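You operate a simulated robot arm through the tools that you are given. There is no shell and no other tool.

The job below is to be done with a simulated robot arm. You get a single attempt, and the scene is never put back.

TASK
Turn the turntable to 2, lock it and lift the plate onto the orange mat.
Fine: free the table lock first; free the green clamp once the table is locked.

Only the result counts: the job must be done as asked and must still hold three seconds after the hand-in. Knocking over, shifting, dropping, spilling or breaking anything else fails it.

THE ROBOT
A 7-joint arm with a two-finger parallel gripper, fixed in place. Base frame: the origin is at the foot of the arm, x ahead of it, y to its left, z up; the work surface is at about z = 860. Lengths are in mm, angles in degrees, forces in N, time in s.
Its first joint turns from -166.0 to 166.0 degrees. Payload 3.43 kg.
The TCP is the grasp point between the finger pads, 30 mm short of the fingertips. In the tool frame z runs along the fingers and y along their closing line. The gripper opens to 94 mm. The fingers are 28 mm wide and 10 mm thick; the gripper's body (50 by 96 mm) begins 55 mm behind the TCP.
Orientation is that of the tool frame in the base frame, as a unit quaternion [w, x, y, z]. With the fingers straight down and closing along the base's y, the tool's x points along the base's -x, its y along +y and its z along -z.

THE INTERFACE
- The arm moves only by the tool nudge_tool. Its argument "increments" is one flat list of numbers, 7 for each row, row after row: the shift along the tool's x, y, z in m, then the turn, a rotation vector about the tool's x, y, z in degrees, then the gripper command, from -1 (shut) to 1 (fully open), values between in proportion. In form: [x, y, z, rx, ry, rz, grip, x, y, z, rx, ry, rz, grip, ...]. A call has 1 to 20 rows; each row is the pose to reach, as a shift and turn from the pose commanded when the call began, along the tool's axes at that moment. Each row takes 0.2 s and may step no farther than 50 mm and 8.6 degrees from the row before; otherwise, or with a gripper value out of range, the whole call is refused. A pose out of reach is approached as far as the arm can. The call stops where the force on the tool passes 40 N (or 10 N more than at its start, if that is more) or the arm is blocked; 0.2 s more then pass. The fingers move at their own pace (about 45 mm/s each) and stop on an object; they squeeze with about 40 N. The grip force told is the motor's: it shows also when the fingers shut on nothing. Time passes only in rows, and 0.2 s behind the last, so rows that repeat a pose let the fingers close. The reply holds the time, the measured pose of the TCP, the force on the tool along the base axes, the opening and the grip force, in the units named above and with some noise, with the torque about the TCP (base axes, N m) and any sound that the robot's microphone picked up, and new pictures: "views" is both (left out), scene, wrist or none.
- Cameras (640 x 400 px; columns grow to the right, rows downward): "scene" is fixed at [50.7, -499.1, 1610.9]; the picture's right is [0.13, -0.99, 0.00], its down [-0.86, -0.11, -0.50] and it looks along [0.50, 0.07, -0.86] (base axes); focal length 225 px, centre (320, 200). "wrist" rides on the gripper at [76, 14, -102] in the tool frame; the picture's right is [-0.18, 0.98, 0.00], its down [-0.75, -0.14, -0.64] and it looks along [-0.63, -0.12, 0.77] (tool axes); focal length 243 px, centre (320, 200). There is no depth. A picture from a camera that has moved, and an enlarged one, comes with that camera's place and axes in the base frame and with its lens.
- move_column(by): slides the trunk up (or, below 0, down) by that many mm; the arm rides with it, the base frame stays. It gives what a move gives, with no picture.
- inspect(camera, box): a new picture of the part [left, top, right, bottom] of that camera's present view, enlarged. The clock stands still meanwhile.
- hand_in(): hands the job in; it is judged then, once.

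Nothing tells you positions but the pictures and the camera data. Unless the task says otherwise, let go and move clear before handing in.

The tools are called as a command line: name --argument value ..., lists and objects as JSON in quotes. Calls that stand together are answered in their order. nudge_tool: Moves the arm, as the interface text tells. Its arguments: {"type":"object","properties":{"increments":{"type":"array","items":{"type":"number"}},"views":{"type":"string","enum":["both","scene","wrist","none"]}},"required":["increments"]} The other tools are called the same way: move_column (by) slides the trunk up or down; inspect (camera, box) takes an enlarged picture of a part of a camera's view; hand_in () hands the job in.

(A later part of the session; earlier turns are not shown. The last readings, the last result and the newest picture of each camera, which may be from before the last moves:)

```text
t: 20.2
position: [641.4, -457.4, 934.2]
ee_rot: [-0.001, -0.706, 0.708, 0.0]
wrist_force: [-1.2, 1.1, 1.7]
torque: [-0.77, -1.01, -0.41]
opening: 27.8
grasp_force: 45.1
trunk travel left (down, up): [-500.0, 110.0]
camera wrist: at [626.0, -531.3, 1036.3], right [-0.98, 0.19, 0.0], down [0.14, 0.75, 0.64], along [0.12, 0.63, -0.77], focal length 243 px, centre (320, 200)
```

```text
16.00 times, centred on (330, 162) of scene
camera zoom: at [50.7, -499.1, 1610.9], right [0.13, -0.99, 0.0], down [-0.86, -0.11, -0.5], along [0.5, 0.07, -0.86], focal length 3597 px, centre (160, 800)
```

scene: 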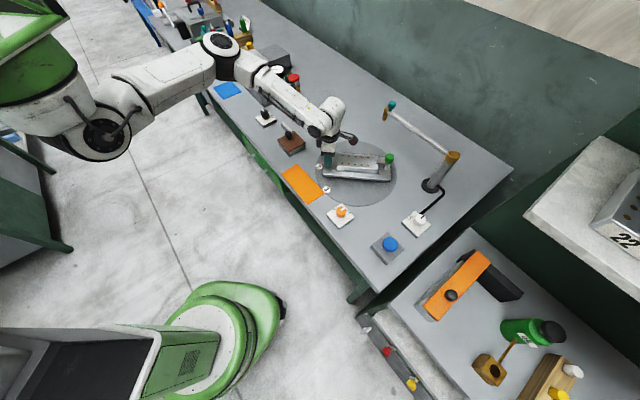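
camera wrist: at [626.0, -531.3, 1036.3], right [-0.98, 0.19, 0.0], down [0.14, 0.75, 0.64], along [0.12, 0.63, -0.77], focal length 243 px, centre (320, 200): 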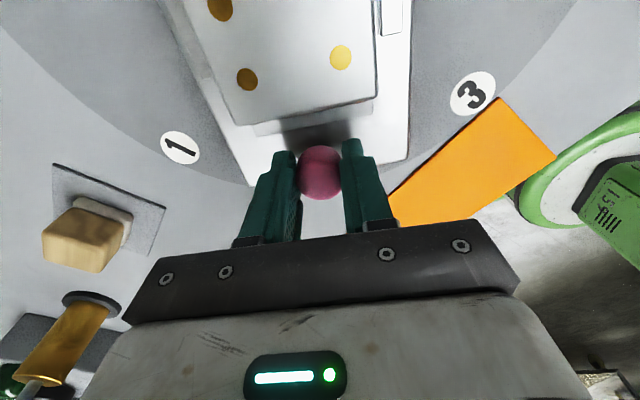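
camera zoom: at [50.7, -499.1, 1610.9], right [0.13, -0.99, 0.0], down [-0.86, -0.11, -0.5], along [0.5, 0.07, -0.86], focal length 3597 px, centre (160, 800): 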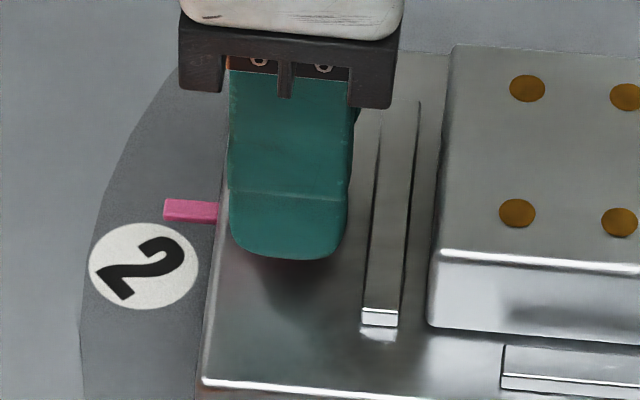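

The table should now be at 2: the plate axis measures about 90° and the side force has dropped away. I'll release the knob, rise and check the pointer against tag 2.

nudge_tool --increments '[0, 0, 0, 0, 0, 0, 0.2, 0, 0, 0, 0, 0, 0, 0.2, 0, 0, 0, 0, 0, 0, 0.2, 0, 0, -0.02, 0, 0, 0, 0.2, 0, 0, -0.05, 0, 0, 0, 0.2, 0, 0, -0.09, 0, 0, 0, 0.2, 0, 0, -0.13, 0, 0, 0, 0.2, 0.04, 0, -0.16, 0, 0, 0, 0.2, 0.08, 0, -0.19, 0, 0, 0, 0.2]' --views "both"

inspect --camera "wrist" --box '[160, 0, 480, 220]'

inspect --camera "scene" --box '[300, 130, 410, 200]'

inspect --camera "scene" --box '[310, 150, 350, 175]'

```text
t: 22.2
position: [642.0, -537.6, 1126.3]
ee_rot: [0.0, -0.707, 0.707, 0.0]
wrist_force: [1.0, 0.1, -0.3]
torque: [-0.02, 0.0, 0.03]
opening: 56.7
grasp_force: 0.1
trunk travel left (down, up): [-500.0, 110.0]
camera wrist: at [627.1, -611.6, 1227.6], right [-0.98, 0.18, 0.0], down [0.14, 0.75, 0.64], along [0.12, 0.63, -0.77], focal length 243 px, centre (320, 200)
```

scene: 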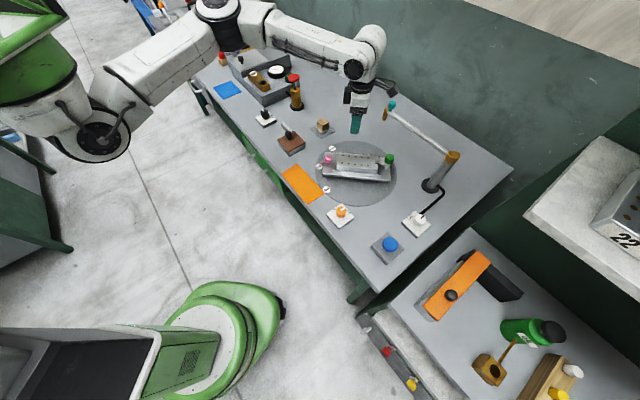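
wrist: 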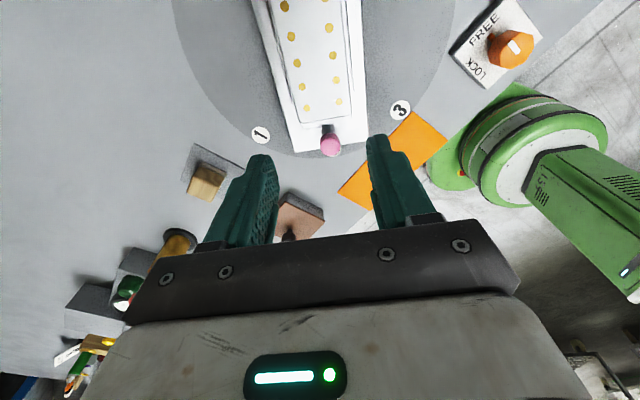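

```text
1.82 times, centred on (320, 110) of wrist
camera zoom: at [627.1, -611.6, 1227.6], right [-0.98, 0.18, 0.0], down [0.14, 0.75, 0.64], along [0.12, 0.63, -0.77], focal length 441 px, centre (320, 364)
```

zoom: 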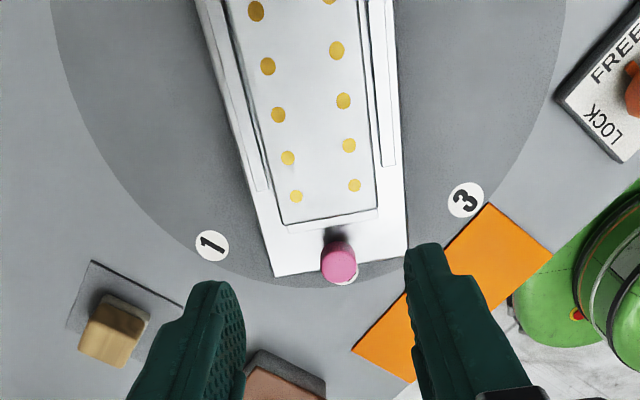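

```text
5.71 times, centred on (355, 165) of scene
camera zoom: at [50.7, -499.1, 1610.9], right [0.13, -0.99, 0.0], down [-0.86, -0.11, -0.5], along [0.5, 0.07, -0.86], focal length 1284 px, centre (120, 400)
```

zoom: 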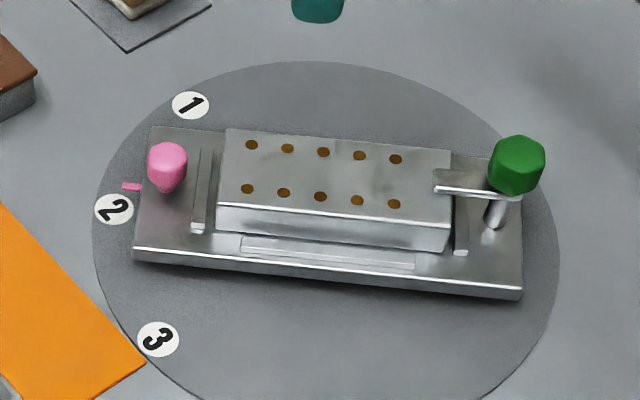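

```text
16.00 times, centred on (330, 162) of scene
camera zoom: at [50.7, -499.1, 1610.9], right [0.13, -0.99, 0.0], down [-0.86, -0.11, -0.5], along [0.5, 0.07, -0.86], focal length 3597 px, centre (160, 800)
```

zoom: 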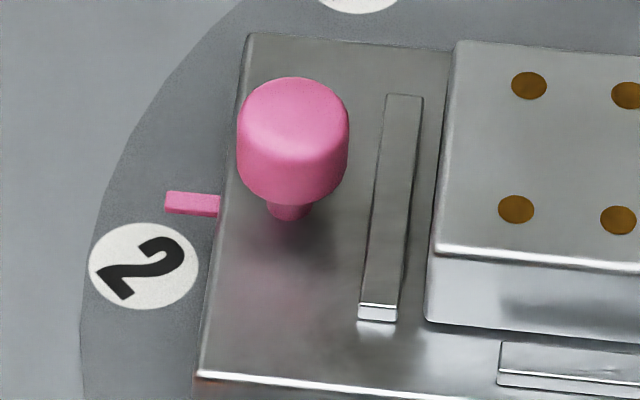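

The pointer is at tag 2, with the plate axis at about 89.5–90°. Now I'll go back to the orange knob at the orientation I released it in, to turn it back to LOCK.

nudge_tool --increments '[-0.0006, 0.01381, 0, 0, 0, 8.4375, 0.4, -0.0012, 0.02761, 0, 0, 0, 16.875, 0.4, -0.0018, 0.04142, 0, 0, 0, 25.3125, 0.4, -0.0024, 0.05523, 0, 0, 0, 33.75, 0.4, -0.003, 0.06903, 0, 0, 0, 42.1875, 0.4, -0.0036, 0.08284, 0, 0, 0, 50.625, 0.4, -0.0042, 0.09664, 0, 0, 0, 59.0625, 0.4, -0.0048, 0.11045, 0, 0, 0, 67.5, 0.4, -0.0054, 0.12426, 0, 0, 0, 75.9375, 0.4, -0.006, 0.13806, 0, 0, 0, 84.375, 0.4, -0.0066, 0.15187, 0, 0, 0, 92.8125, 0.4, -0.0072, 0.16568, 0, 0, 0, 101.25, 0.4, -0.0078, 0.17948, 0, 0, 0, 109.6875, 0.4, -0.0084, 0.19329, 0, 0, 0, 118.125, 0.4, -0.009, 0.20709, 0, 0, 0, 126.5625, 0.4, -0.0096, 0.2209, 0, 0, 0, 135, 0.4, -0.0096, 0.2209, 0.04, 0, 0, 135, 0.4, -0.0096, 0.2209, 0.08, 0, 0, 135, 0.4, -0.0096, 0.2209, 0.12, 0, 0, 135, 0.4, -0.0096, 0.2209, 0.148, 0, 0, 135, 0.4]' --views "both"

inspect --camera "wrist" --box '[240, 40, 400, 240]'

inspect --camera "scene" --box '[300, 130, 410, 200]'

```text
t: 26.4
position: [421.8, -528.0, 976.9]
ee_rot: [0.0, 0.383, 0.924, 0.0]
wrist_force: [0.7, 0.7, 0.3]
torque: [0.0, 0.03, 0.0]
opening: 66.0
grasp_force: 0.1
trunk travel left (down, up): [-500.0, 110.0]
camera wrist: at [376.6, -462.0, 1078.5], right [0.83, 0.56, 0.0], down [0.43, -0.63, 0.64], along [0.36, -0.53, -0.77], focal length 243 px, centre (320, 200)
```

scene: 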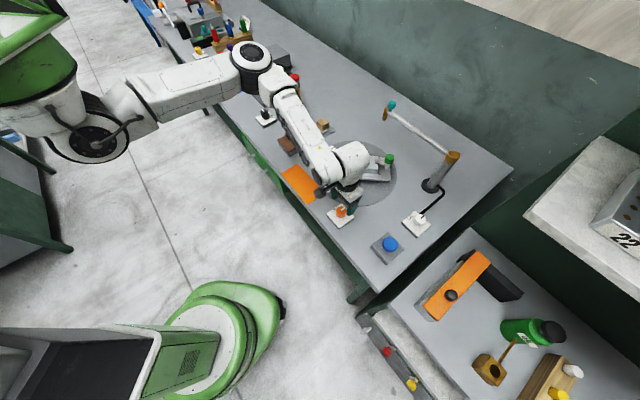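
wrist: 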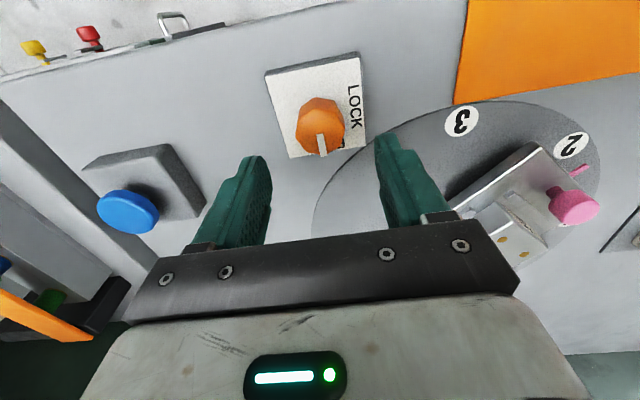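

```text
2.00 times, centred on (320, 140) of wrist
camera zoom: at [376.6, -462.0, 1078.5], right [0.83, 0.56, 0.0], down [0.43, -0.63, 0.64], along [0.36, -0.53, -0.77], focal length 485 px, centre (320, 320)
```

zoom: 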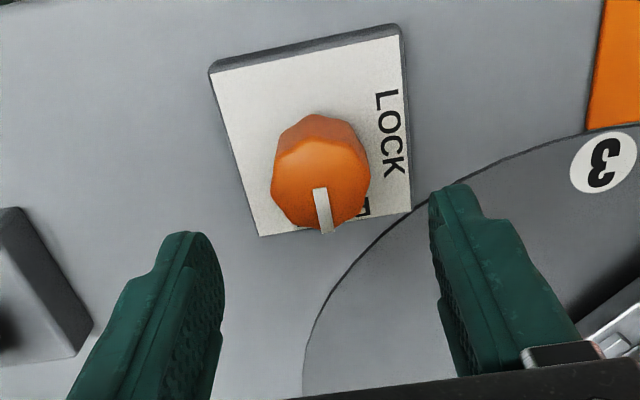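

```text
5.71 times, centred on (355, 165) of scene
camera zoom: at [50.7, -499.1, 1610.9], right [0.13, -0.99, 0.0], down [-0.86, -0.11, -0.5], along [0.5, 0.07, -0.86], focal length 1284 px, centre (120, 400)
```

zoom: 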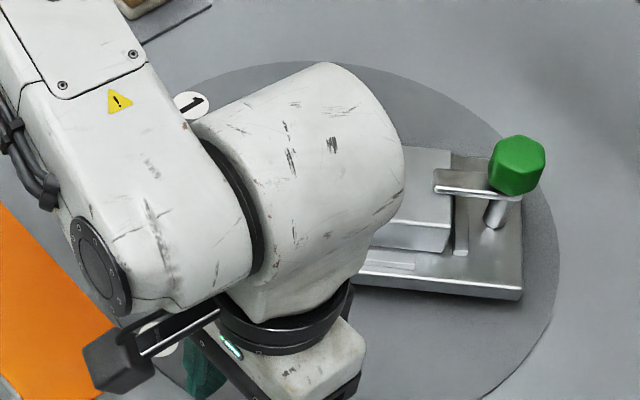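

The knob still points to FREE and the gripper is lined up. Descend, grip and turn it counter-clockwise back to LOCK.

inspect --camera "wrist" --box '[480, 100, 640, 240]'

nudge_tool --increments '[0.0007, 0, 0.025, 0, 0, 0, 0.4, 0.0007, 0, 0.05, 0, 0, 0, 0.4, 0.0007, 0, 0.065, 0, 0, 0, 0.4, 0.0007, 0, 0.0695, 0, 0, 0, 0.4, 0.0007, 0, 0.0695, 0, 0, 0, -1, 0.0007, 0, 0.0695, 0, 0, 0, -1, 0.0007, 0, 0.0695, 0, 0, 0, -1, 0.0007, 0, 0.0695, 0, 0, 0, -1]' --views "both"

```text
2.86 times, centred on (560, 170) of wrist
camera zoom: at [376.6, -462.0, 1078.5], right [0.83, 0.56, 0.0], down [0.43, -0.63, 0.64], along [0.36, -0.53, -0.77], focal length 693 px, centre (-366, 286)
```

zoom: 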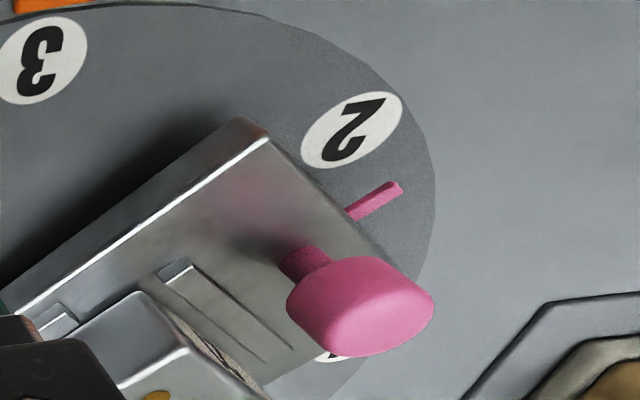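

```text
t: 28.2
position: [420.9, -526.9, 907.1]
ee_rot: [0.0, 0.384, 0.924, 0.0]
wrist_force: [-2.2, -2.2, -3.2]
torque: [-0.09, -0.38, 0.0]
opening: 35.6
grasp_force: 45.0
trunk travel left (down, up): [-500.0, 110.0]
camera wrist: at [375.9, -460.8, 1009.1], right [0.83, 0.56, 0.0], down [0.43, -0.63, 0.64], along [0.36, -0.53, -0.77], focal length 243 px, centre (320, 200)
```

scene: 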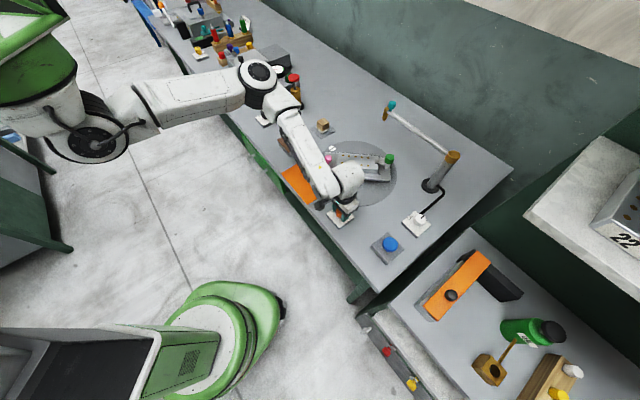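
wrist: 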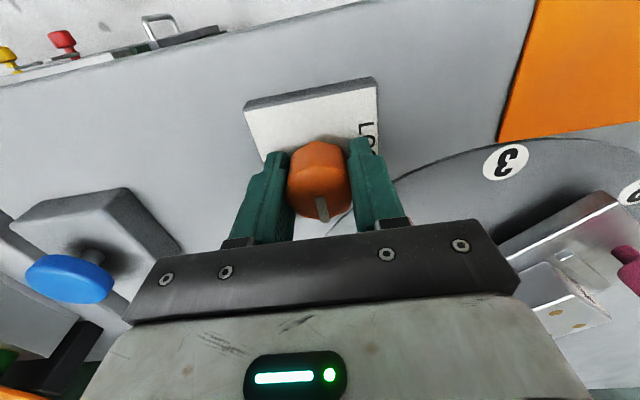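

By triangulation the pointer and tag 2 share the same x to within a millimetre, so the table is aligned. Turning the knob to LOCK now.

nudge_tool --increments '[0, 0, 0, 0, 0, -6, -1, 0, 0, 0, 0, 0, -12, -1, 0, 0, 0, 0, 0, -18, -1, 0, 0, 0, 0, 0, -24, -1, 0, 0, 0, 0, 0, -30, -1, 0, 0, 0, 0, 0, -36, -1, 0, 0, 0, 0, 0, -42, -1, 0, 0, 0, 0, 0, -48, -1, 0, 0, 0, 0, 0, -54, -1, 0, 0, 0, 0, 0, -60, -1, 0, 0, 0, 0, 0, -66, -1, 0, 0, 0, 0, 0, -72, -1, 0, 0, 0, 0, 0, -78, -1, 0, 0, 0, 0, 0, -84, -1, 0, 0, 0, 0, 0, -90, -1, 0, 0, 0, 0, 0, -90, -1]' --views "both"

```text
t: 31.6
position: [421.0, -527.7, 908.2]
ee_rot: [0.001, -0.384, 0.923, 0.0]
wrist_force: [10.1, -8.1, -10.8]
torque: [-1.19, 0.27, -0.13]
opening: 35.7
grasp_force: 45.3
trunk travel left (down, up): [-500.0, 110.0]
camera wrist: at [355.6, -568.7, 1009.1], right [-0.57, 0.82, 0.0], down [0.63, 0.43, 0.64], along [0.53, 0.36, -0.77], focal length 243 px, centre (320, 200)
```

scene: 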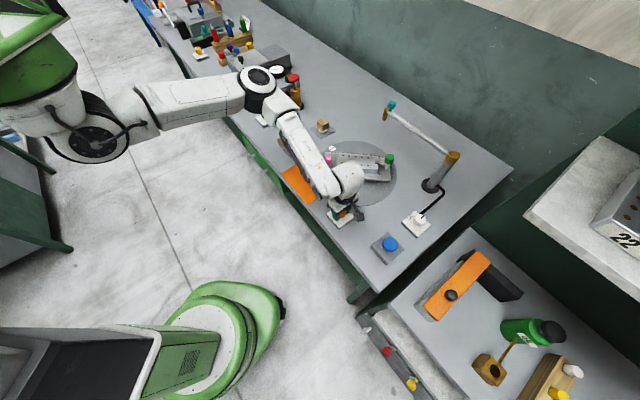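
wrist: 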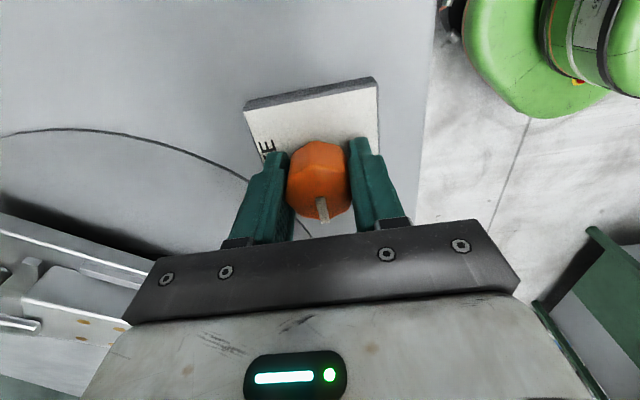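

The knob is back at the LOCK orientation. Releasing and rising to verify.

nudge_tool --increments '[0, 0, 0, 0, 0, 0, 0.4, 0, 0, 0, 0, 0, 0, 0.4, 0, 0, 0, 0, 0, 0, 0.4, 0, 0, -0.03, 0, 0, 0, 0.4, 0, 0, -0.07, 0, 0, 0, 0.4, 0, 0, -0.115, 0, 0, 0, 0.4, 0, 0, -0.16, 0, 0, 0, 0.4]' --views "both"

inspect --camera "wrist" --box '[240, 0, 400, 200]'

```text
t: 33.2
position: [422.1, -528.3, 1069.4]
ee_rot: [0.0, -0.383, 0.924, 0.0]
wrist_force: [-0.4, -0.3, -0.4]
torque: [-0.01, 0.0, -0.01]
opening: 65.9
grasp_force: 0.0
trunk travel left (down, up): [-500.0, 110.0]
camera wrist: at [357.0, -569.6, 1171.1], right [-0.56, 0.83, 0.0], down [0.63, 0.43, 0.64], along [0.53, 0.36, -0.77], focal length 243 px, centre (320, 200)
```

scene: 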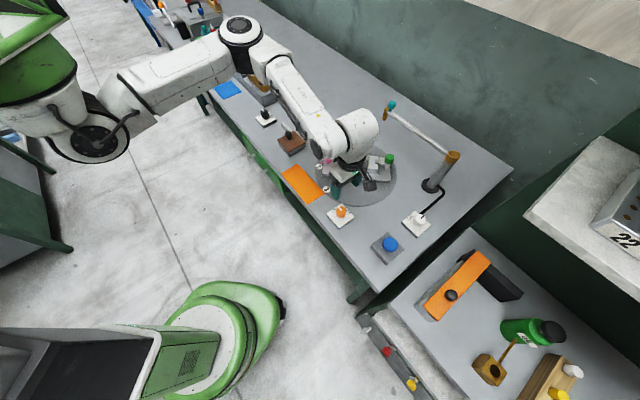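
wrist: 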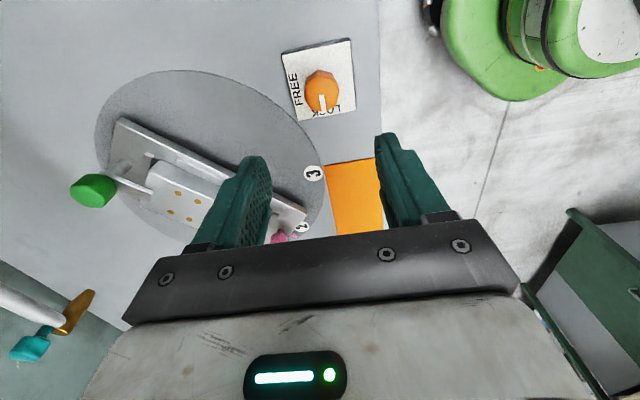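

```text
2.00 times, centred on (320, 100) of wrist
camera zoom: at [357.0, -569.6, 1171.1], right [-0.56, 0.83, 0.0], down [0.63, 0.43, 0.64], along [0.53, 0.36, -0.77], focal length 485 px, centre (320, 400)
```

zoom: 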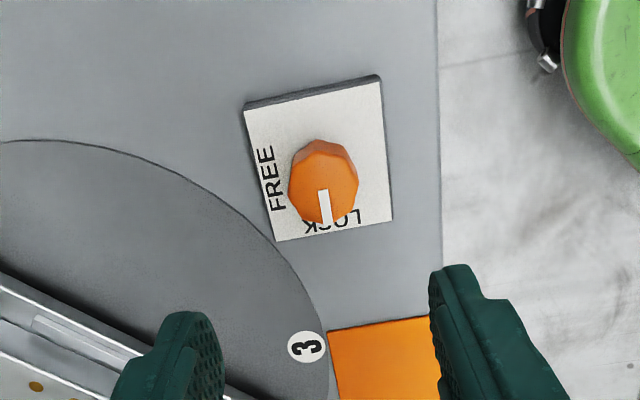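

The indicator is on LOCK again. Next I'll move above the green clamp near (643, -689) and stay well above the bar behind it.

nudge_tool --increments '[0, 0, -0.041, 0, 0, 0, 0.4, -0.00535, -0.03395, -0.041, 0, 0, 5.625, 0.4, -0.0107, -0.0679, -0.041, 0, 0, 11.25, 0.4, -0.01605, -0.10185, -0.041, 0, 0, 16.875, 0.4, -0.0214, -0.1358, -0.041, 0, 0, 22.5, 0.4, -0.02675, -0.16975, -0.041, 0, 0, 28.125, 0.4, -0.0321, -0.2037, -0.041, 0, 0, 33.75, 0.4, -0.03745, -0.23765, -0.041, 0, 0, 39.375, 0.4, -0.0428, -0.2716, -0.041, 0, 0, 45, 0.4]' --views "both"

inspect --camera "wrist" --box '[220, 20, 420, 220]'

inspect --camera "scene" --box '[340, 100, 480, 200]'

```text
t: 35.2
position: [622.9, -647.2, 1111.8]
ee_rot: [-0.001, 0.002, 1.0, 0.0]
wrist_force: [-1.0, 0.1, 0.3]
torque: [0.02, -0.02, 0.0]
opening: 65.6
grasp_force: 0.1
out of reach, approached as far as the arm can: row 8, 9
trunk travel left (down, up): [-500.0, 110.0]
camera wrist: at [545.1, -630.3, 1212.7], right [0.19, 0.98, 0.0], down [0.75, -0.14, 0.64], along [0.63, -0.12, -0.77], focal length 243 px, centre (320, 200)
```

scene: 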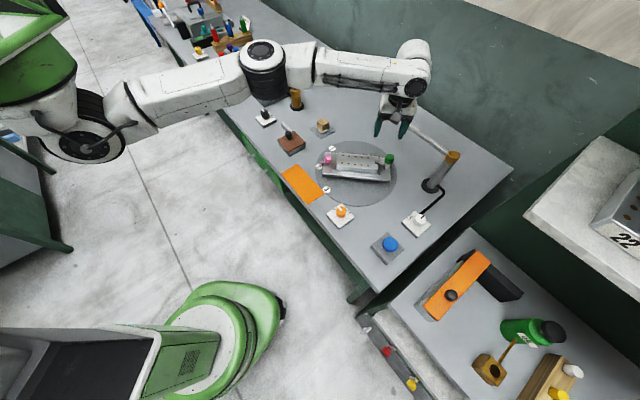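
wrist: 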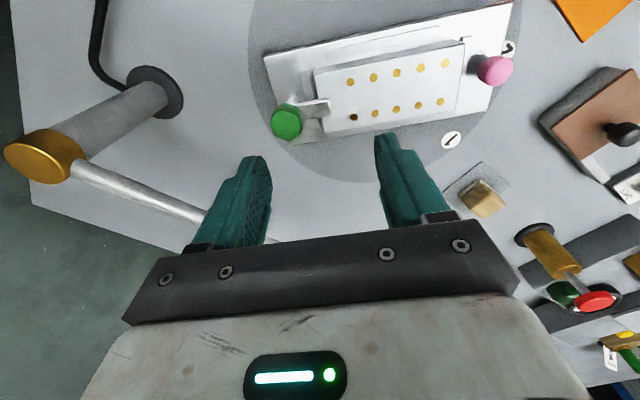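

```text
2.00 times, centred on (320, 120) of wrist
camera zoom: at [545.1, -630.3, 1212.7], right [0.19, 0.98, 0.0], down [0.75, -0.14, 0.64], along [0.63, -0.12, -0.77], focal length 485 px, centre (320, 360)
```

zoom: 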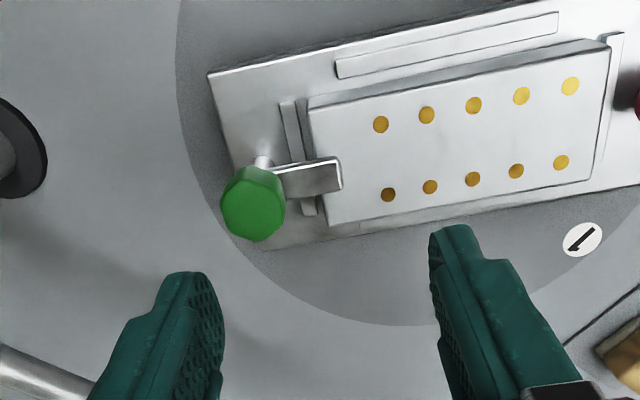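

```text
4.00 times, centred on (410, 150) of scene
camera zoom: at [50.7, -499.1, 1610.9], right [0.13, -0.99, 0.0], down [-0.86, -0.11, -0.5], along [0.5, 0.07, -0.86], focal length 899 px, centre (-40, 400)
```

zoom: 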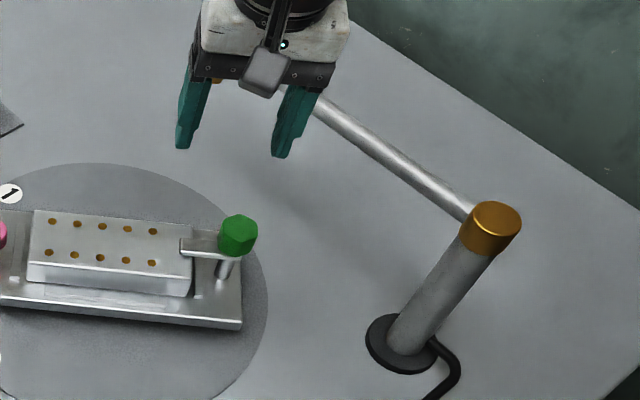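

The target is out of reach at this height. Raising the trunk should extend the reach, since the shoulder sits well below. The arm rides up with it into free space.

move_column --by 105

```text
t: 36.6
position: [623.4, -646.5, 1215.4]
ee_rot: [0.0, 0.0, 1.0, 0.0]
wrist_force: [-0.8, 0.5, -0.4]
torque: [-0.01, -0.02, -0.01]
opening: 65.7
grasp_force: 0.0
trunk travel left (down, up): [-605.0, 5.0]
```

nudge_tool --increments '[0, 0, 0.03, 0, 0, 0, 0.4, 0, 0, 0.06, 0, 0, 0, 0.4, 0, 0, 0.1, 0, 0, 0, 0.4]' --views "both"

inspect --camera "wrist" --box '[180, 0, 480, 220]'

```text
t: 37.4
position: [623.1, -647.3, 1117.7]
ee_rot: [0.0, 0.0, 1.0, 0.0]
wrist_force: [1.0, -0.4, -0.6]
torque: [0.03, 0.01, -0.03]
opening: 66.1
grasp_force: 0.0
trunk travel left (down, up): [-605.0, 5.0]
camera wrist: at [546.9, -630.6, 1219.0], right [0.18, 0.98, 0.0], down [0.75, -0.14, 0.64], along [0.63, -0.12, -0.77], focal length 243 px, centre (320, 200)
```

scene: 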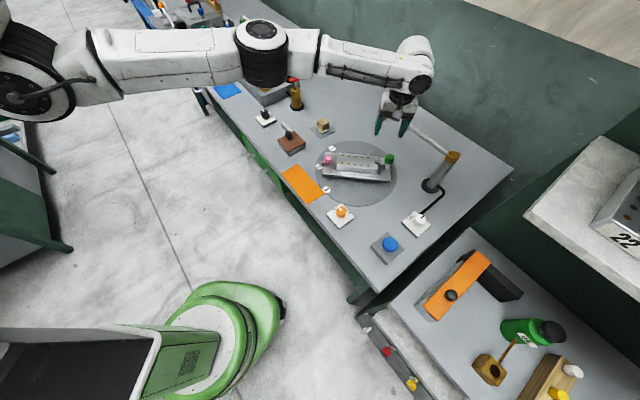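
wrist: 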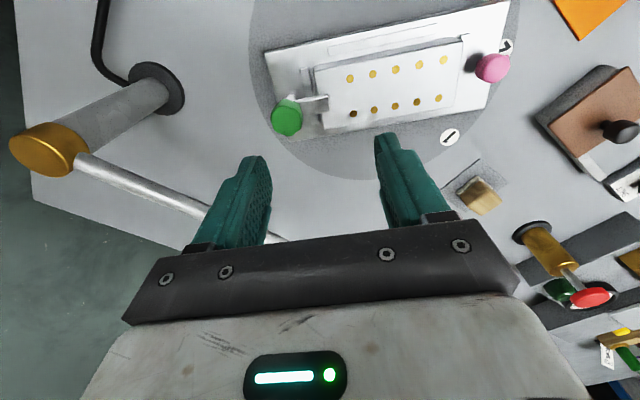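

```text
1.82 times, centred on (330, 110) of wrist
camera zoom: at [546.9, -630.6, 1219.0], right [0.18, 0.98, 0.0], down [0.75, -0.14, 0.64], along [0.63, -0.12, -0.77], focal length 441 px, centre (302, 364)
```

zoom: 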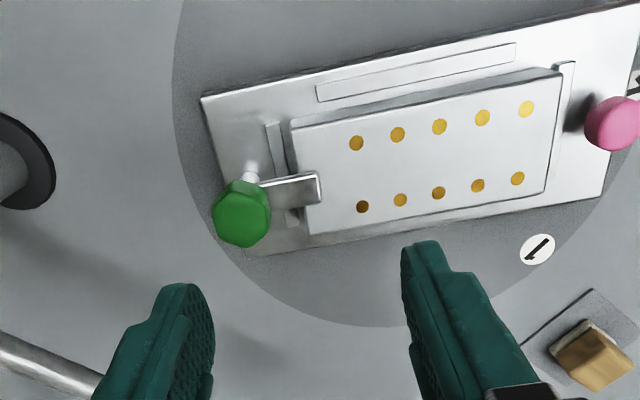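

The trunk is up and the reach is better. The green knob's axis is at about (642, -686.5), with its clamp arm pointing along +y over the plate. I'll move above it and stop at z≈1010 to look closer.

nudge_tool --increments '[-0.0094, -0.0198, 0.02, 0, 0, 0, 0.4, -0.0188, -0.0395, 0.045, 0, 0, 0, 0.4, -0.0188, -0.0395, 0.075, 0, 0, 0, 0.4, -0.0188, -0.0395, 0.1, 0, 0, 0, 0.4]' --views "both"

inspect --camera "wrist" --box '[220, 60, 440, 240]'

inspect --camera "scene" --box '[360, 100, 440, 190]'

```text
t: 38.4
position: [610.5, -634.7, 1033.7]
ee_rot: [0.001, 0.0, 1.0, 0.0]
wrist_force: [0.5, 0.5, 0.2]
torque: [-0.03, 0.03, 0.02]
opening: 65.7
grasp_force: 0.1
out of reach, approached as far as the arm can: row 1, 2, 3, 4
trunk travel left (down, up): [-605.0, 5.0]
camera wrist: at [533.3, -618.3, 1136.1], right [0.18, 0.98, 0.0], down [0.75, -0.14, 0.64], along [0.63, -0.12, -0.77], focal length 243 px, centre (320, 200)
```

scene: 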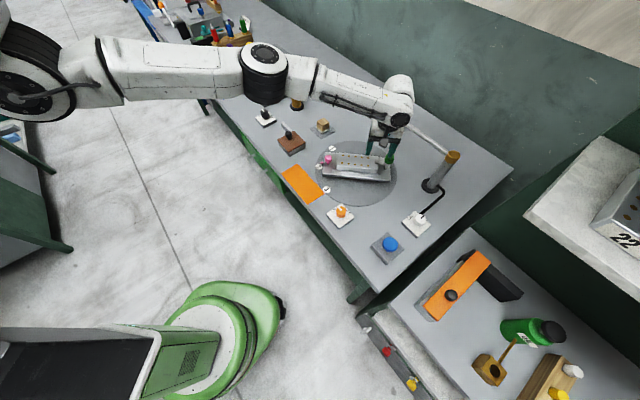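
wrist: 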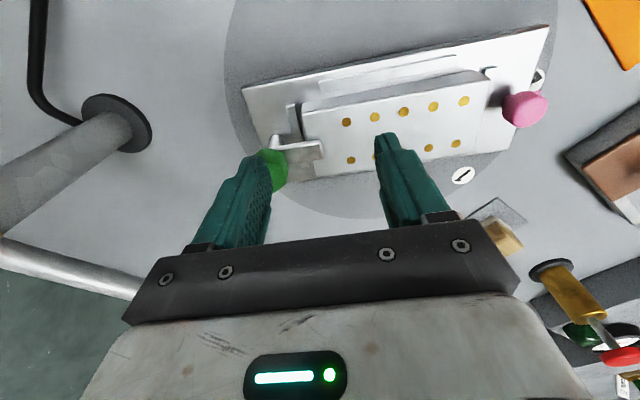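

```text
2.22 times, centred on (330, 150) of wrist
camera zoom: at [533.3, -618.3, 1136.1], right [0.18, 0.98, 0.0], down [0.75, -0.14, 0.64], along [0.63, -0.12, -0.77], focal length 539 px, centre (298, 311)
```

zoom: 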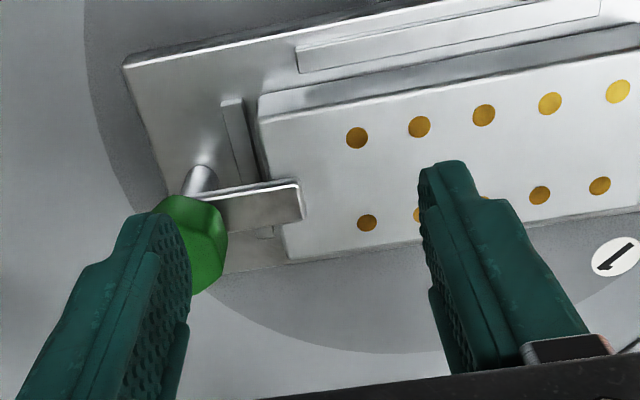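

```text
4.44 times, centred on (400, 145) of scene
camera zoom: at [50.7, -499.1, 1610.9], right [0.13, -0.99, 0.0], down [-0.86, -0.11, -0.5], along [0.5, 0.07, -0.86], focal length 999 px, centre (-36, 444)
```

zoom: 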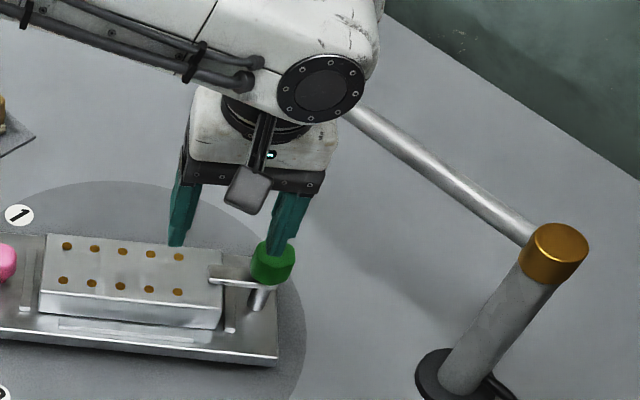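

The arm stopped short of the clamp again, so raising the trunk did not help. I need to look at the arm's posture before I choose how to extend its reach.

inspect --camera "scene" --box '[0, 0, 440, 260]'

inspect --camera "scene" --box '[0, 0, 160, 130]'

```text
1.45 times, centred on (220, 130) of scene
camera zoom: at [50.7, -499.1, 1610.9], right [0.13, -0.99, 0.0], down [-0.86, -0.11, -0.5], along [0.5, 0.07, -0.86], focal length 327 px, centre (466, 302)
```

zoom: 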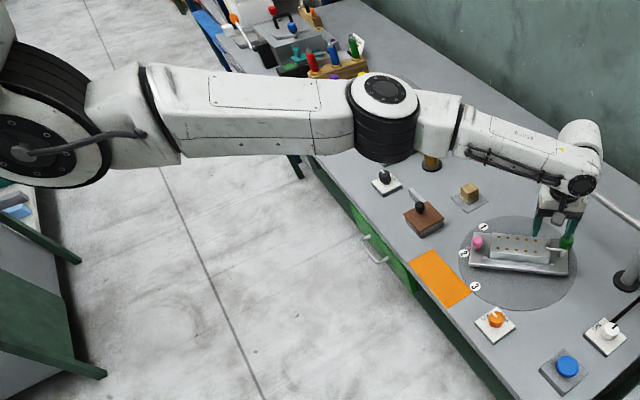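

```text
3.08 times, centred on (80, 65) of scene
camera zoom: at [50.7, -499.1, 1610.9], right [0.13, -0.99, 0.0], down [-0.86, -0.11, -0.5], along [0.5, 0.07, -0.86], focal length 692 px, centre (1058, 615)
```

zoom: 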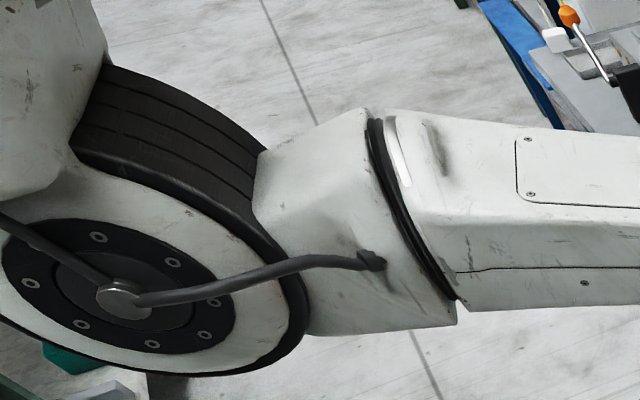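

The arm is fully stretched: its shoulder sits near (333, 0) and the clamp is about 45 mm beyond tool-down reach. My plan is to lower the trunk so the shoulder matches the wrist height, and tilt the fingers outward by about 20°. First I'll go up and inward so the trunk has room to come down.

nudge_tool --increments '[0.005, 0.01, -0.043, 0, 0, 0, 0.4, 0.015, 0.025, -0.085, 0, 0, 0, 0.4, 0.025, 0.04, -0.128, 0, 0, 0, 0.4, 0.035, 0.055, -0.17, 0, 0, 0, 0.4, 0.045, 0.07, -0.213, 0, 0, 0, 0.4, 0.055, 0.085, -0.256, 0, 0, 0, 0.4, 0.065, 0.1, -0.3, 0, 0, 0, 0.4]' --views "scene"

```text
t: 40.0
position: [543.0, -536.4, 1331.6]
ee_rot: [0.0, 0.0, 1.0, -0.001]
wrist_force: [0.1, 0.3, -0.8]
torque: [0.01, 0.03, 0.02]
opening: 65.8
grasp_force: 0.0
trunk travel left (down, up): [-605.0, 5.0]
```

scene: 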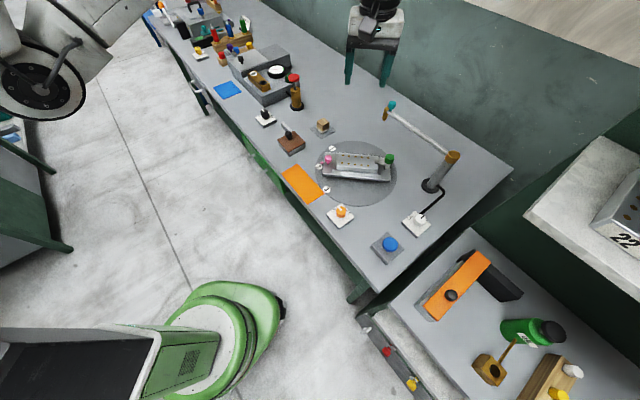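

Now lowering the trunk by 255 mm. The tool should end near z≈1077 in clear space.

move_column --by -250

inspect --camera "scene" --box '[0, 0, 640, 400]'

inspect --camera "wrist" --box '[0, 0, 640, 400]'

```text
t: 42.5
position: [544.4, -537.3, 1081.8]
ee_rot: [0.001, 0.001, 1.0, 0.0]
wrist_force: [-0.4, 0.4, -0.7]
torque: [0.02, 0.02, 0.03]
opening: 65.8
grasp_force: 0.1
trunk travel left (down, up): [-355.0, 255.0]
```

```text
1.00 times, centred on (320, 200) of scene (not enlarged: the box is as wide or as high as the picture)
camera zoom: at [50.7, -499.1, 1610.9], right [0.13, -0.99, 0.0], down [-0.86, -0.11, -0.5], along [0.5, 0.07, -0.86], focal length 225 px, centre (320, 200)
```

zoom: 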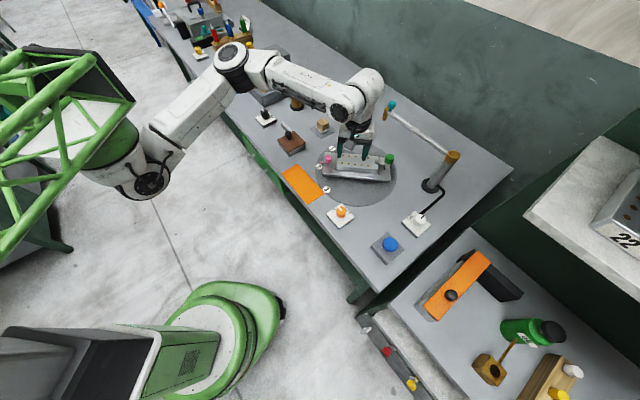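

```text
1.00 times, centred on (320, 200) of wrist (not enlarged: the box is as wide or as high as the picture)
camera zoom: at [466.4, -521.1, 1183.6], right [0.18, 0.98, 0.0], down [0.75, -0.14, 0.64], along [0.63, -0.12, -0.77], focal length 243 px, centre (320, 200)
```

zoom: 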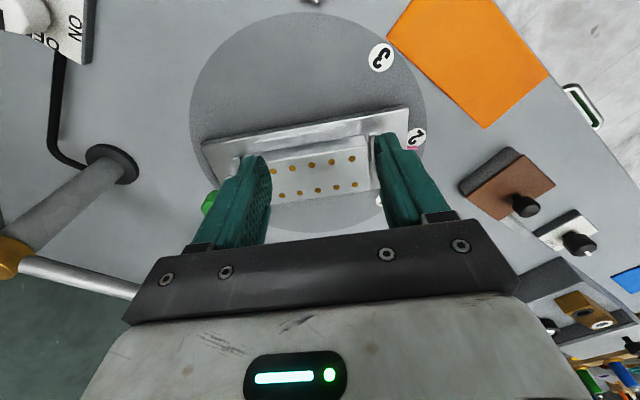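

The arm hangs off the trunk with its first axis along +x, as I suspected. I'll yaw the gripper by +66° so it can tilt outward toward the clamp, keeping the camera on the inner side.

nudge_tool --increments '[0, 0, 0, 0, 0, 8.25, 0.4, 0, 0, 0, 0, 0, 16.5, 0.4, 0, 0, 0, 0, 0, 24.75, 0.4, 0, 0, 0, 0, 0, 33, 0.4, 0, 0, 0, 0, 0, 41.25, 0.4, 0, 0, 0, 0, 0, 49.5, 0.4, 0, 0, 0, 0, 0, 57.75, 0.4, 0, 0, 0, 0, 0, 66, 0.4]' --views "none"

```text
t: 44.4
position: [543.3, -537.9, 1082.0]
ee_rot: [0.0, 0.546, 0.838, 0.0]
wrist_force: [-0.2, 0.4, 0.1]
torque: [-0.02, -0.04, -0.01]
opening: 65.7
grasp_force: 0.1
trunk travel left (down, up): [-355.0, 255.0]
```

nudge_tool --increments '[0, 0, 0, 0, -7, 0, 0.4, 0, 0, 0, 0, -14, 0, 0.4, 0, 0, 0, 0, -20, 0, 0.4]' --views "both"

```text
t: 45.1
position: [544.0, -536.6, 1080.5]
ee_rot: [0.147, 0.537, 0.826, -0.095]
wrist_force: [0.2, -0.6, 0.4]
torque: [0.03, 0.05, 0.03]
opening: 65.7
grasp_force: 0.1
trunk travel left (down, up): [-355.0, 255.0]
camera wrist: at [512.4, -432.0, 1151.1], right [0.97, 0.24, 0.06], down [0.07, -0.5, 0.86], along [0.24, -0.83, -0.5], focal length 243 px, centre (320, 200)
```

scene: 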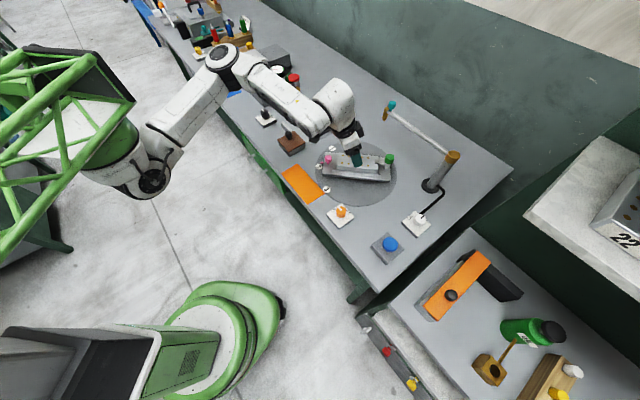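
wrist: 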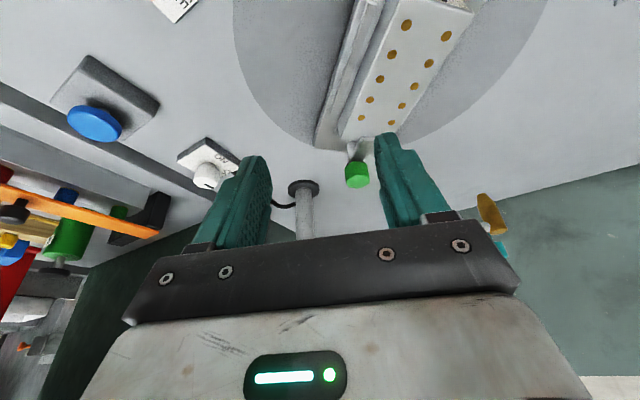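

The tilt worked and the green knob is visible ahead. I'll move out above the clamp at a safe height.

nudge_tool --increments '[-0.0317, 0.0059, 0.016, 0, 0, 0, 0.4, -0.0634, 0.0118, 0.032, 0, 0, 0, 0.4, -0.0951, 0.0176, 0.048, 0, 0, 0, 0.4, -0.1268, 0.0235, 0.064, 0, 0, 0, 0.4, -0.1585, 0.0294, 0.08, 0, 0, 0, 0.4]' --views "both"

inspect --camera "wrist" --box '[200, 20, 440, 240]'

inspect --camera "scene" --box '[340, 90, 460, 190]'

```text
t: 46.4
position: [642.5, -684.7, 1061.1]
ee_rot: [0.146, 0.537, 0.825, -0.095]
wrist_force: [-0.2, 0.9, 0.5]
torque: [-0.01, 0.02, 0.01]
opening: 65.6
grasp_force: 0.1
trunk travel left (down, up): [-355.0, 255.0]
camera wrist: at [611.0, -579.2, 1129.9], right [0.97, 0.24, 0.06], down [0.07, -0.5, 0.86], along [0.24, -0.83, -0.5], focal length 243 px, centre (320, 200)
```

scene: 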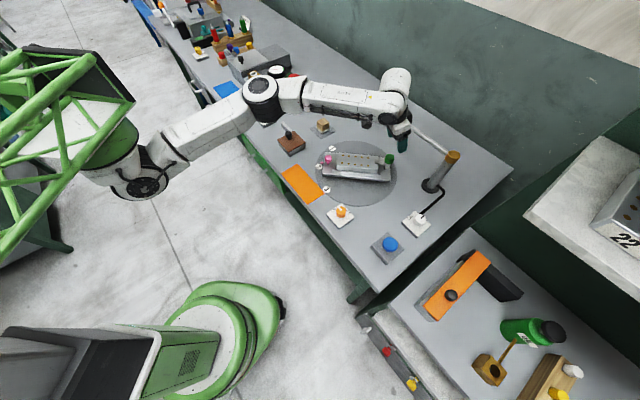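
wrist: 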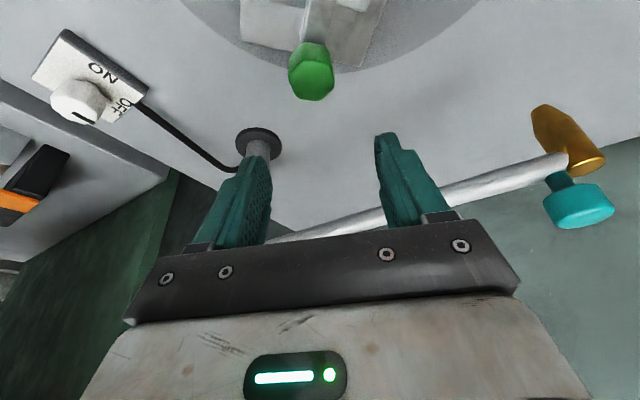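

```text
1.82 times, centred on (320, 130) of wrist
camera zoom: at [611.0, -579.2, 1129.9], right [0.97, 0.24, 0.06], down [0.07, -0.5, 0.86], along [0.24, -0.83, -0.5], focal length 441 px, centre (320, 327)
```

zoom: 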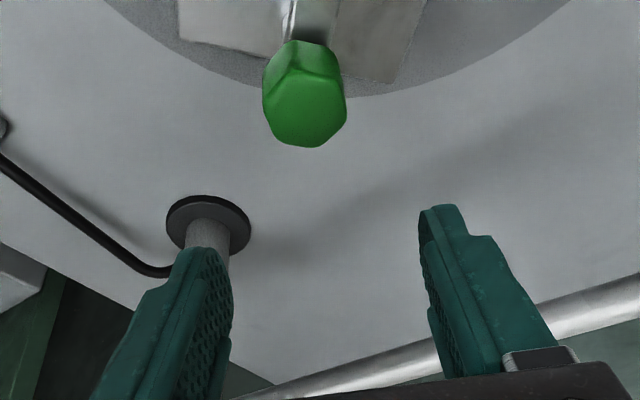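

```text
4.00 times, centred on (400, 140) of scene
camera zoom: at [50.7, -499.1, 1610.9], right [0.13, -0.99, 0.0], down [-0.86, -0.11, -0.5], along [0.5, 0.07, -0.86], focal length 899 px, centre (0, 440)
```

zoom: 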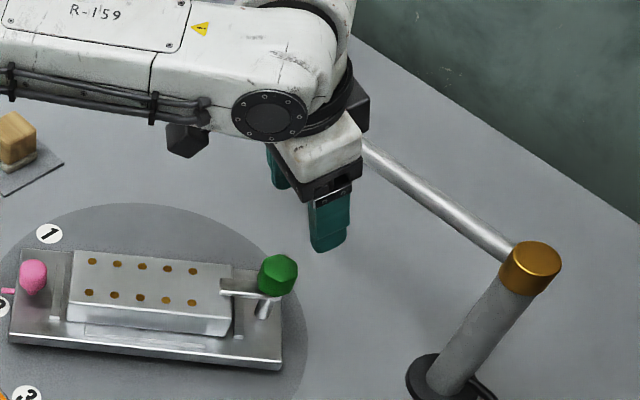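

The clamp is within reach with this tilt. I'll lower toward the knob and stop with the fingertips around its upper part to check the alignment.

nudge_tool --increments '[0.0074, 0, 0.0222, 0, 0, 0, 0.4, 0.0147, 0, 0.0443, 0, 0, 0, 0.4, 0.0221, 0, 0.0665, 0, 0, 0, 0.4, 0.0221, 0, 0.0665, 0, 0, 0, 0.4]' --views "both"

inspect --camera "wrist" --box '[200, 60, 440, 240]'

inspect --camera "scene" --box '[350, 100, 430, 190]'

```text
t: 47.4
position: [641.7, -687.4, 989.4]
ee_rot: [0.146, 0.536, 0.826, -0.094]
wrist_force: [-0.4, -0.2, -0.1]
torque: [-0.04, 0.0, -0.01]
opening: 66.2
grasp_force: 0.1
trunk travel left (down, up): [-355.0, 255.0]
camera wrist: at [610.8, -581.9, 1059.4], right [0.97, 0.24, 0.06], down [0.07, -0.5, 0.86], along [0.24, -0.83, -0.5], focal length 243 px, centre (320, 200)
```

scene: 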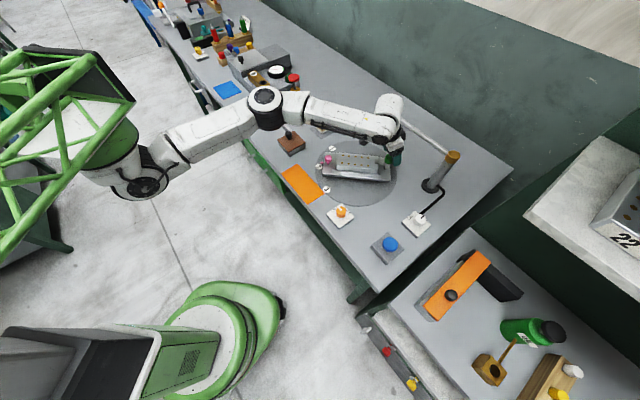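
wrist: 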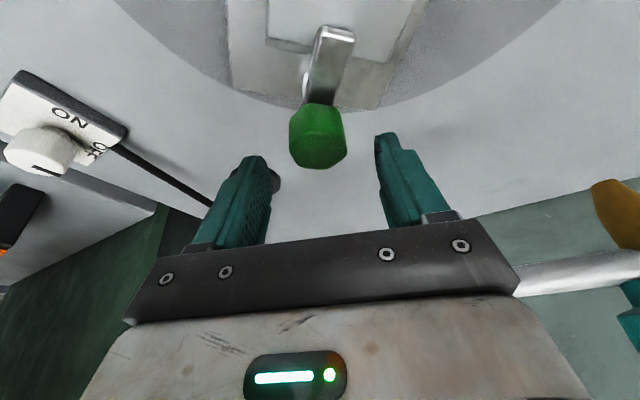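

```text
2.22 times, centred on (320, 150) of wrist
camera zoom: at [610.8, -581.9, 1059.4], right [0.97, 0.24, 0.06], down [0.07, -0.5, 0.86], along [0.24, -0.83, -0.5], focal length 539 px, centre (320, 311)
```

zoom: 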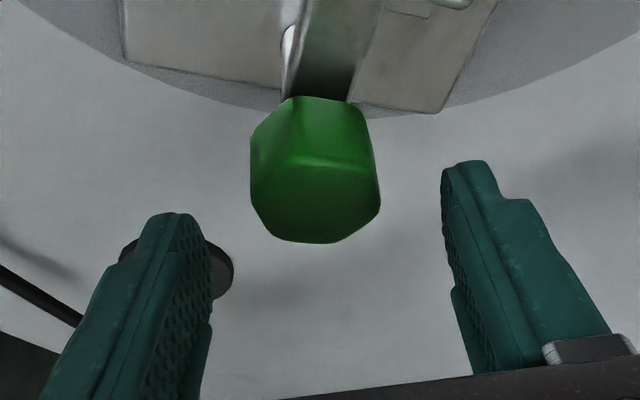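

```text
4.44 times, centred on (390, 145) of scene
camera zoom: at [50.7, -499.1, 1610.9], right [0.13, -0.99, 0.0], down [-0.86, -0.11, -0.5], along [0.5, 0.07, -0.86], focal length 999 px, centre (9, 444)
```

zoom: 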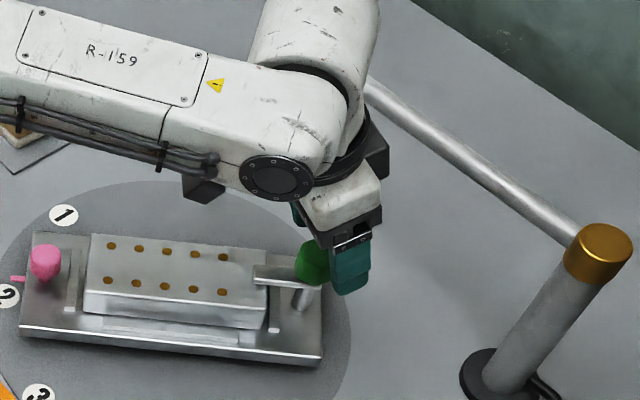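

The knob's top is at about z 959 and its axis near (643.5, -690). I'll lower to z≈976 so the fingertips stay above the clamp's metal arm, and then close.

nudge_tool --increments '[0.0017, -0.0005, 0.007, 0, 0, 0, 0.4, 0.0034, -0.0005, 0.0137, 0, 0, 0, 0.4, 0.0034, -0.0005, 0.0137, 0, 0, 0, 0.2]' --views "both"

inspect --camera "wrist" --box '[220, 80, 420, 240]'

inspect --camera "scene" --box '[370, 130, 420, 180]'

```text
t: 48.1
position: [642.8, -689.4, 976.7]
ee_rot: [0.146, 0.536, 0.826, -0.094]
wrist_force: [0.5, -0.2, 0.8]
torque: [-0.04, -0.03, -0.03]
opening: 56.3
grasp_force: 0.2
trunk travel left (down, up): [-355.0, 255.0]
camera wrist: at [611.4, -584.0, 1045.7], right [0.97, 0.24, 0.06], down [0.07, -0.5, 0.86], along [0.24, -0.83, -0.5], focal length 243 px, centre (320, 200)
```

scene: 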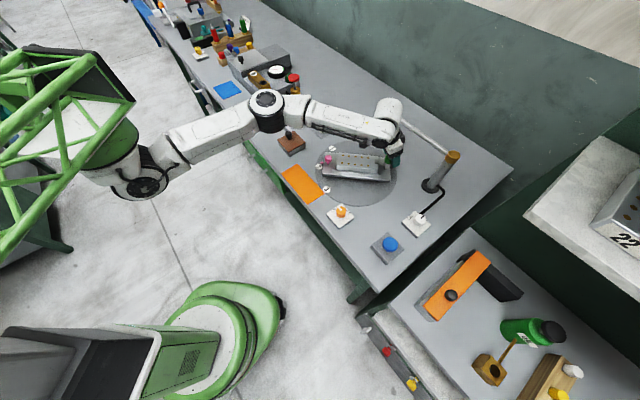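
wrist: 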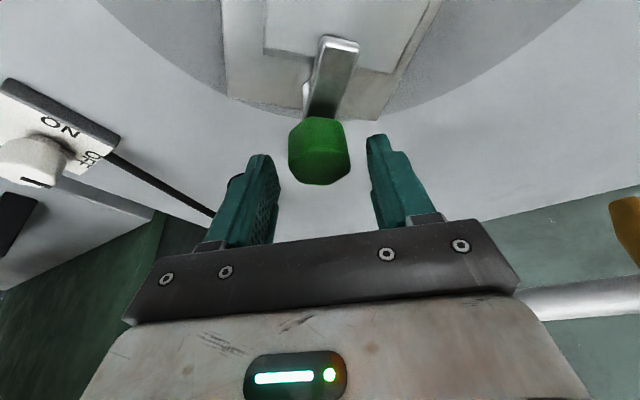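

```text
2.50 times, centred on (320, 160) of wrist
camera zoom: at [611.4, -584.0, 1045.7], right [0.97, 0.24, 0.06], down [0.07, -0.5, 0.86], along [0.24, -0.83, -0.5], focal length 606 px, centre (320, 300)
```

zoom: 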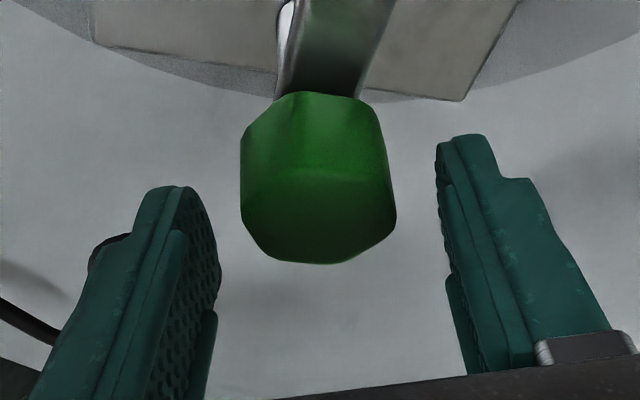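

```text
8.00 times, centred on (395, 155) of scene
camera zoom: at [50.7, -499.1, 1610.9], right [0.13, -0.99, 0.0], down [-0.86, -0.11, -0.5], along [0.5, 0.07, -0.86], focal length 1798 px, centre (-280, 560)
```

zoom: 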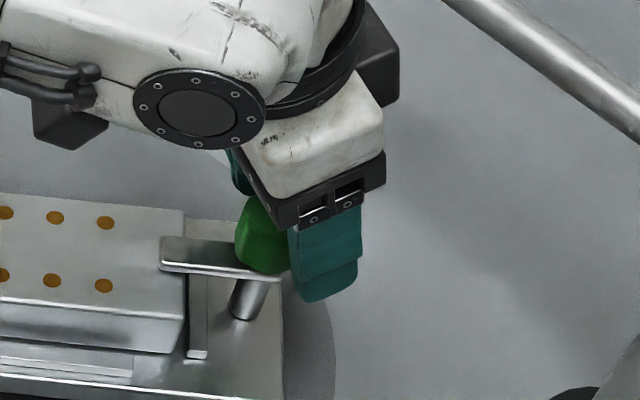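

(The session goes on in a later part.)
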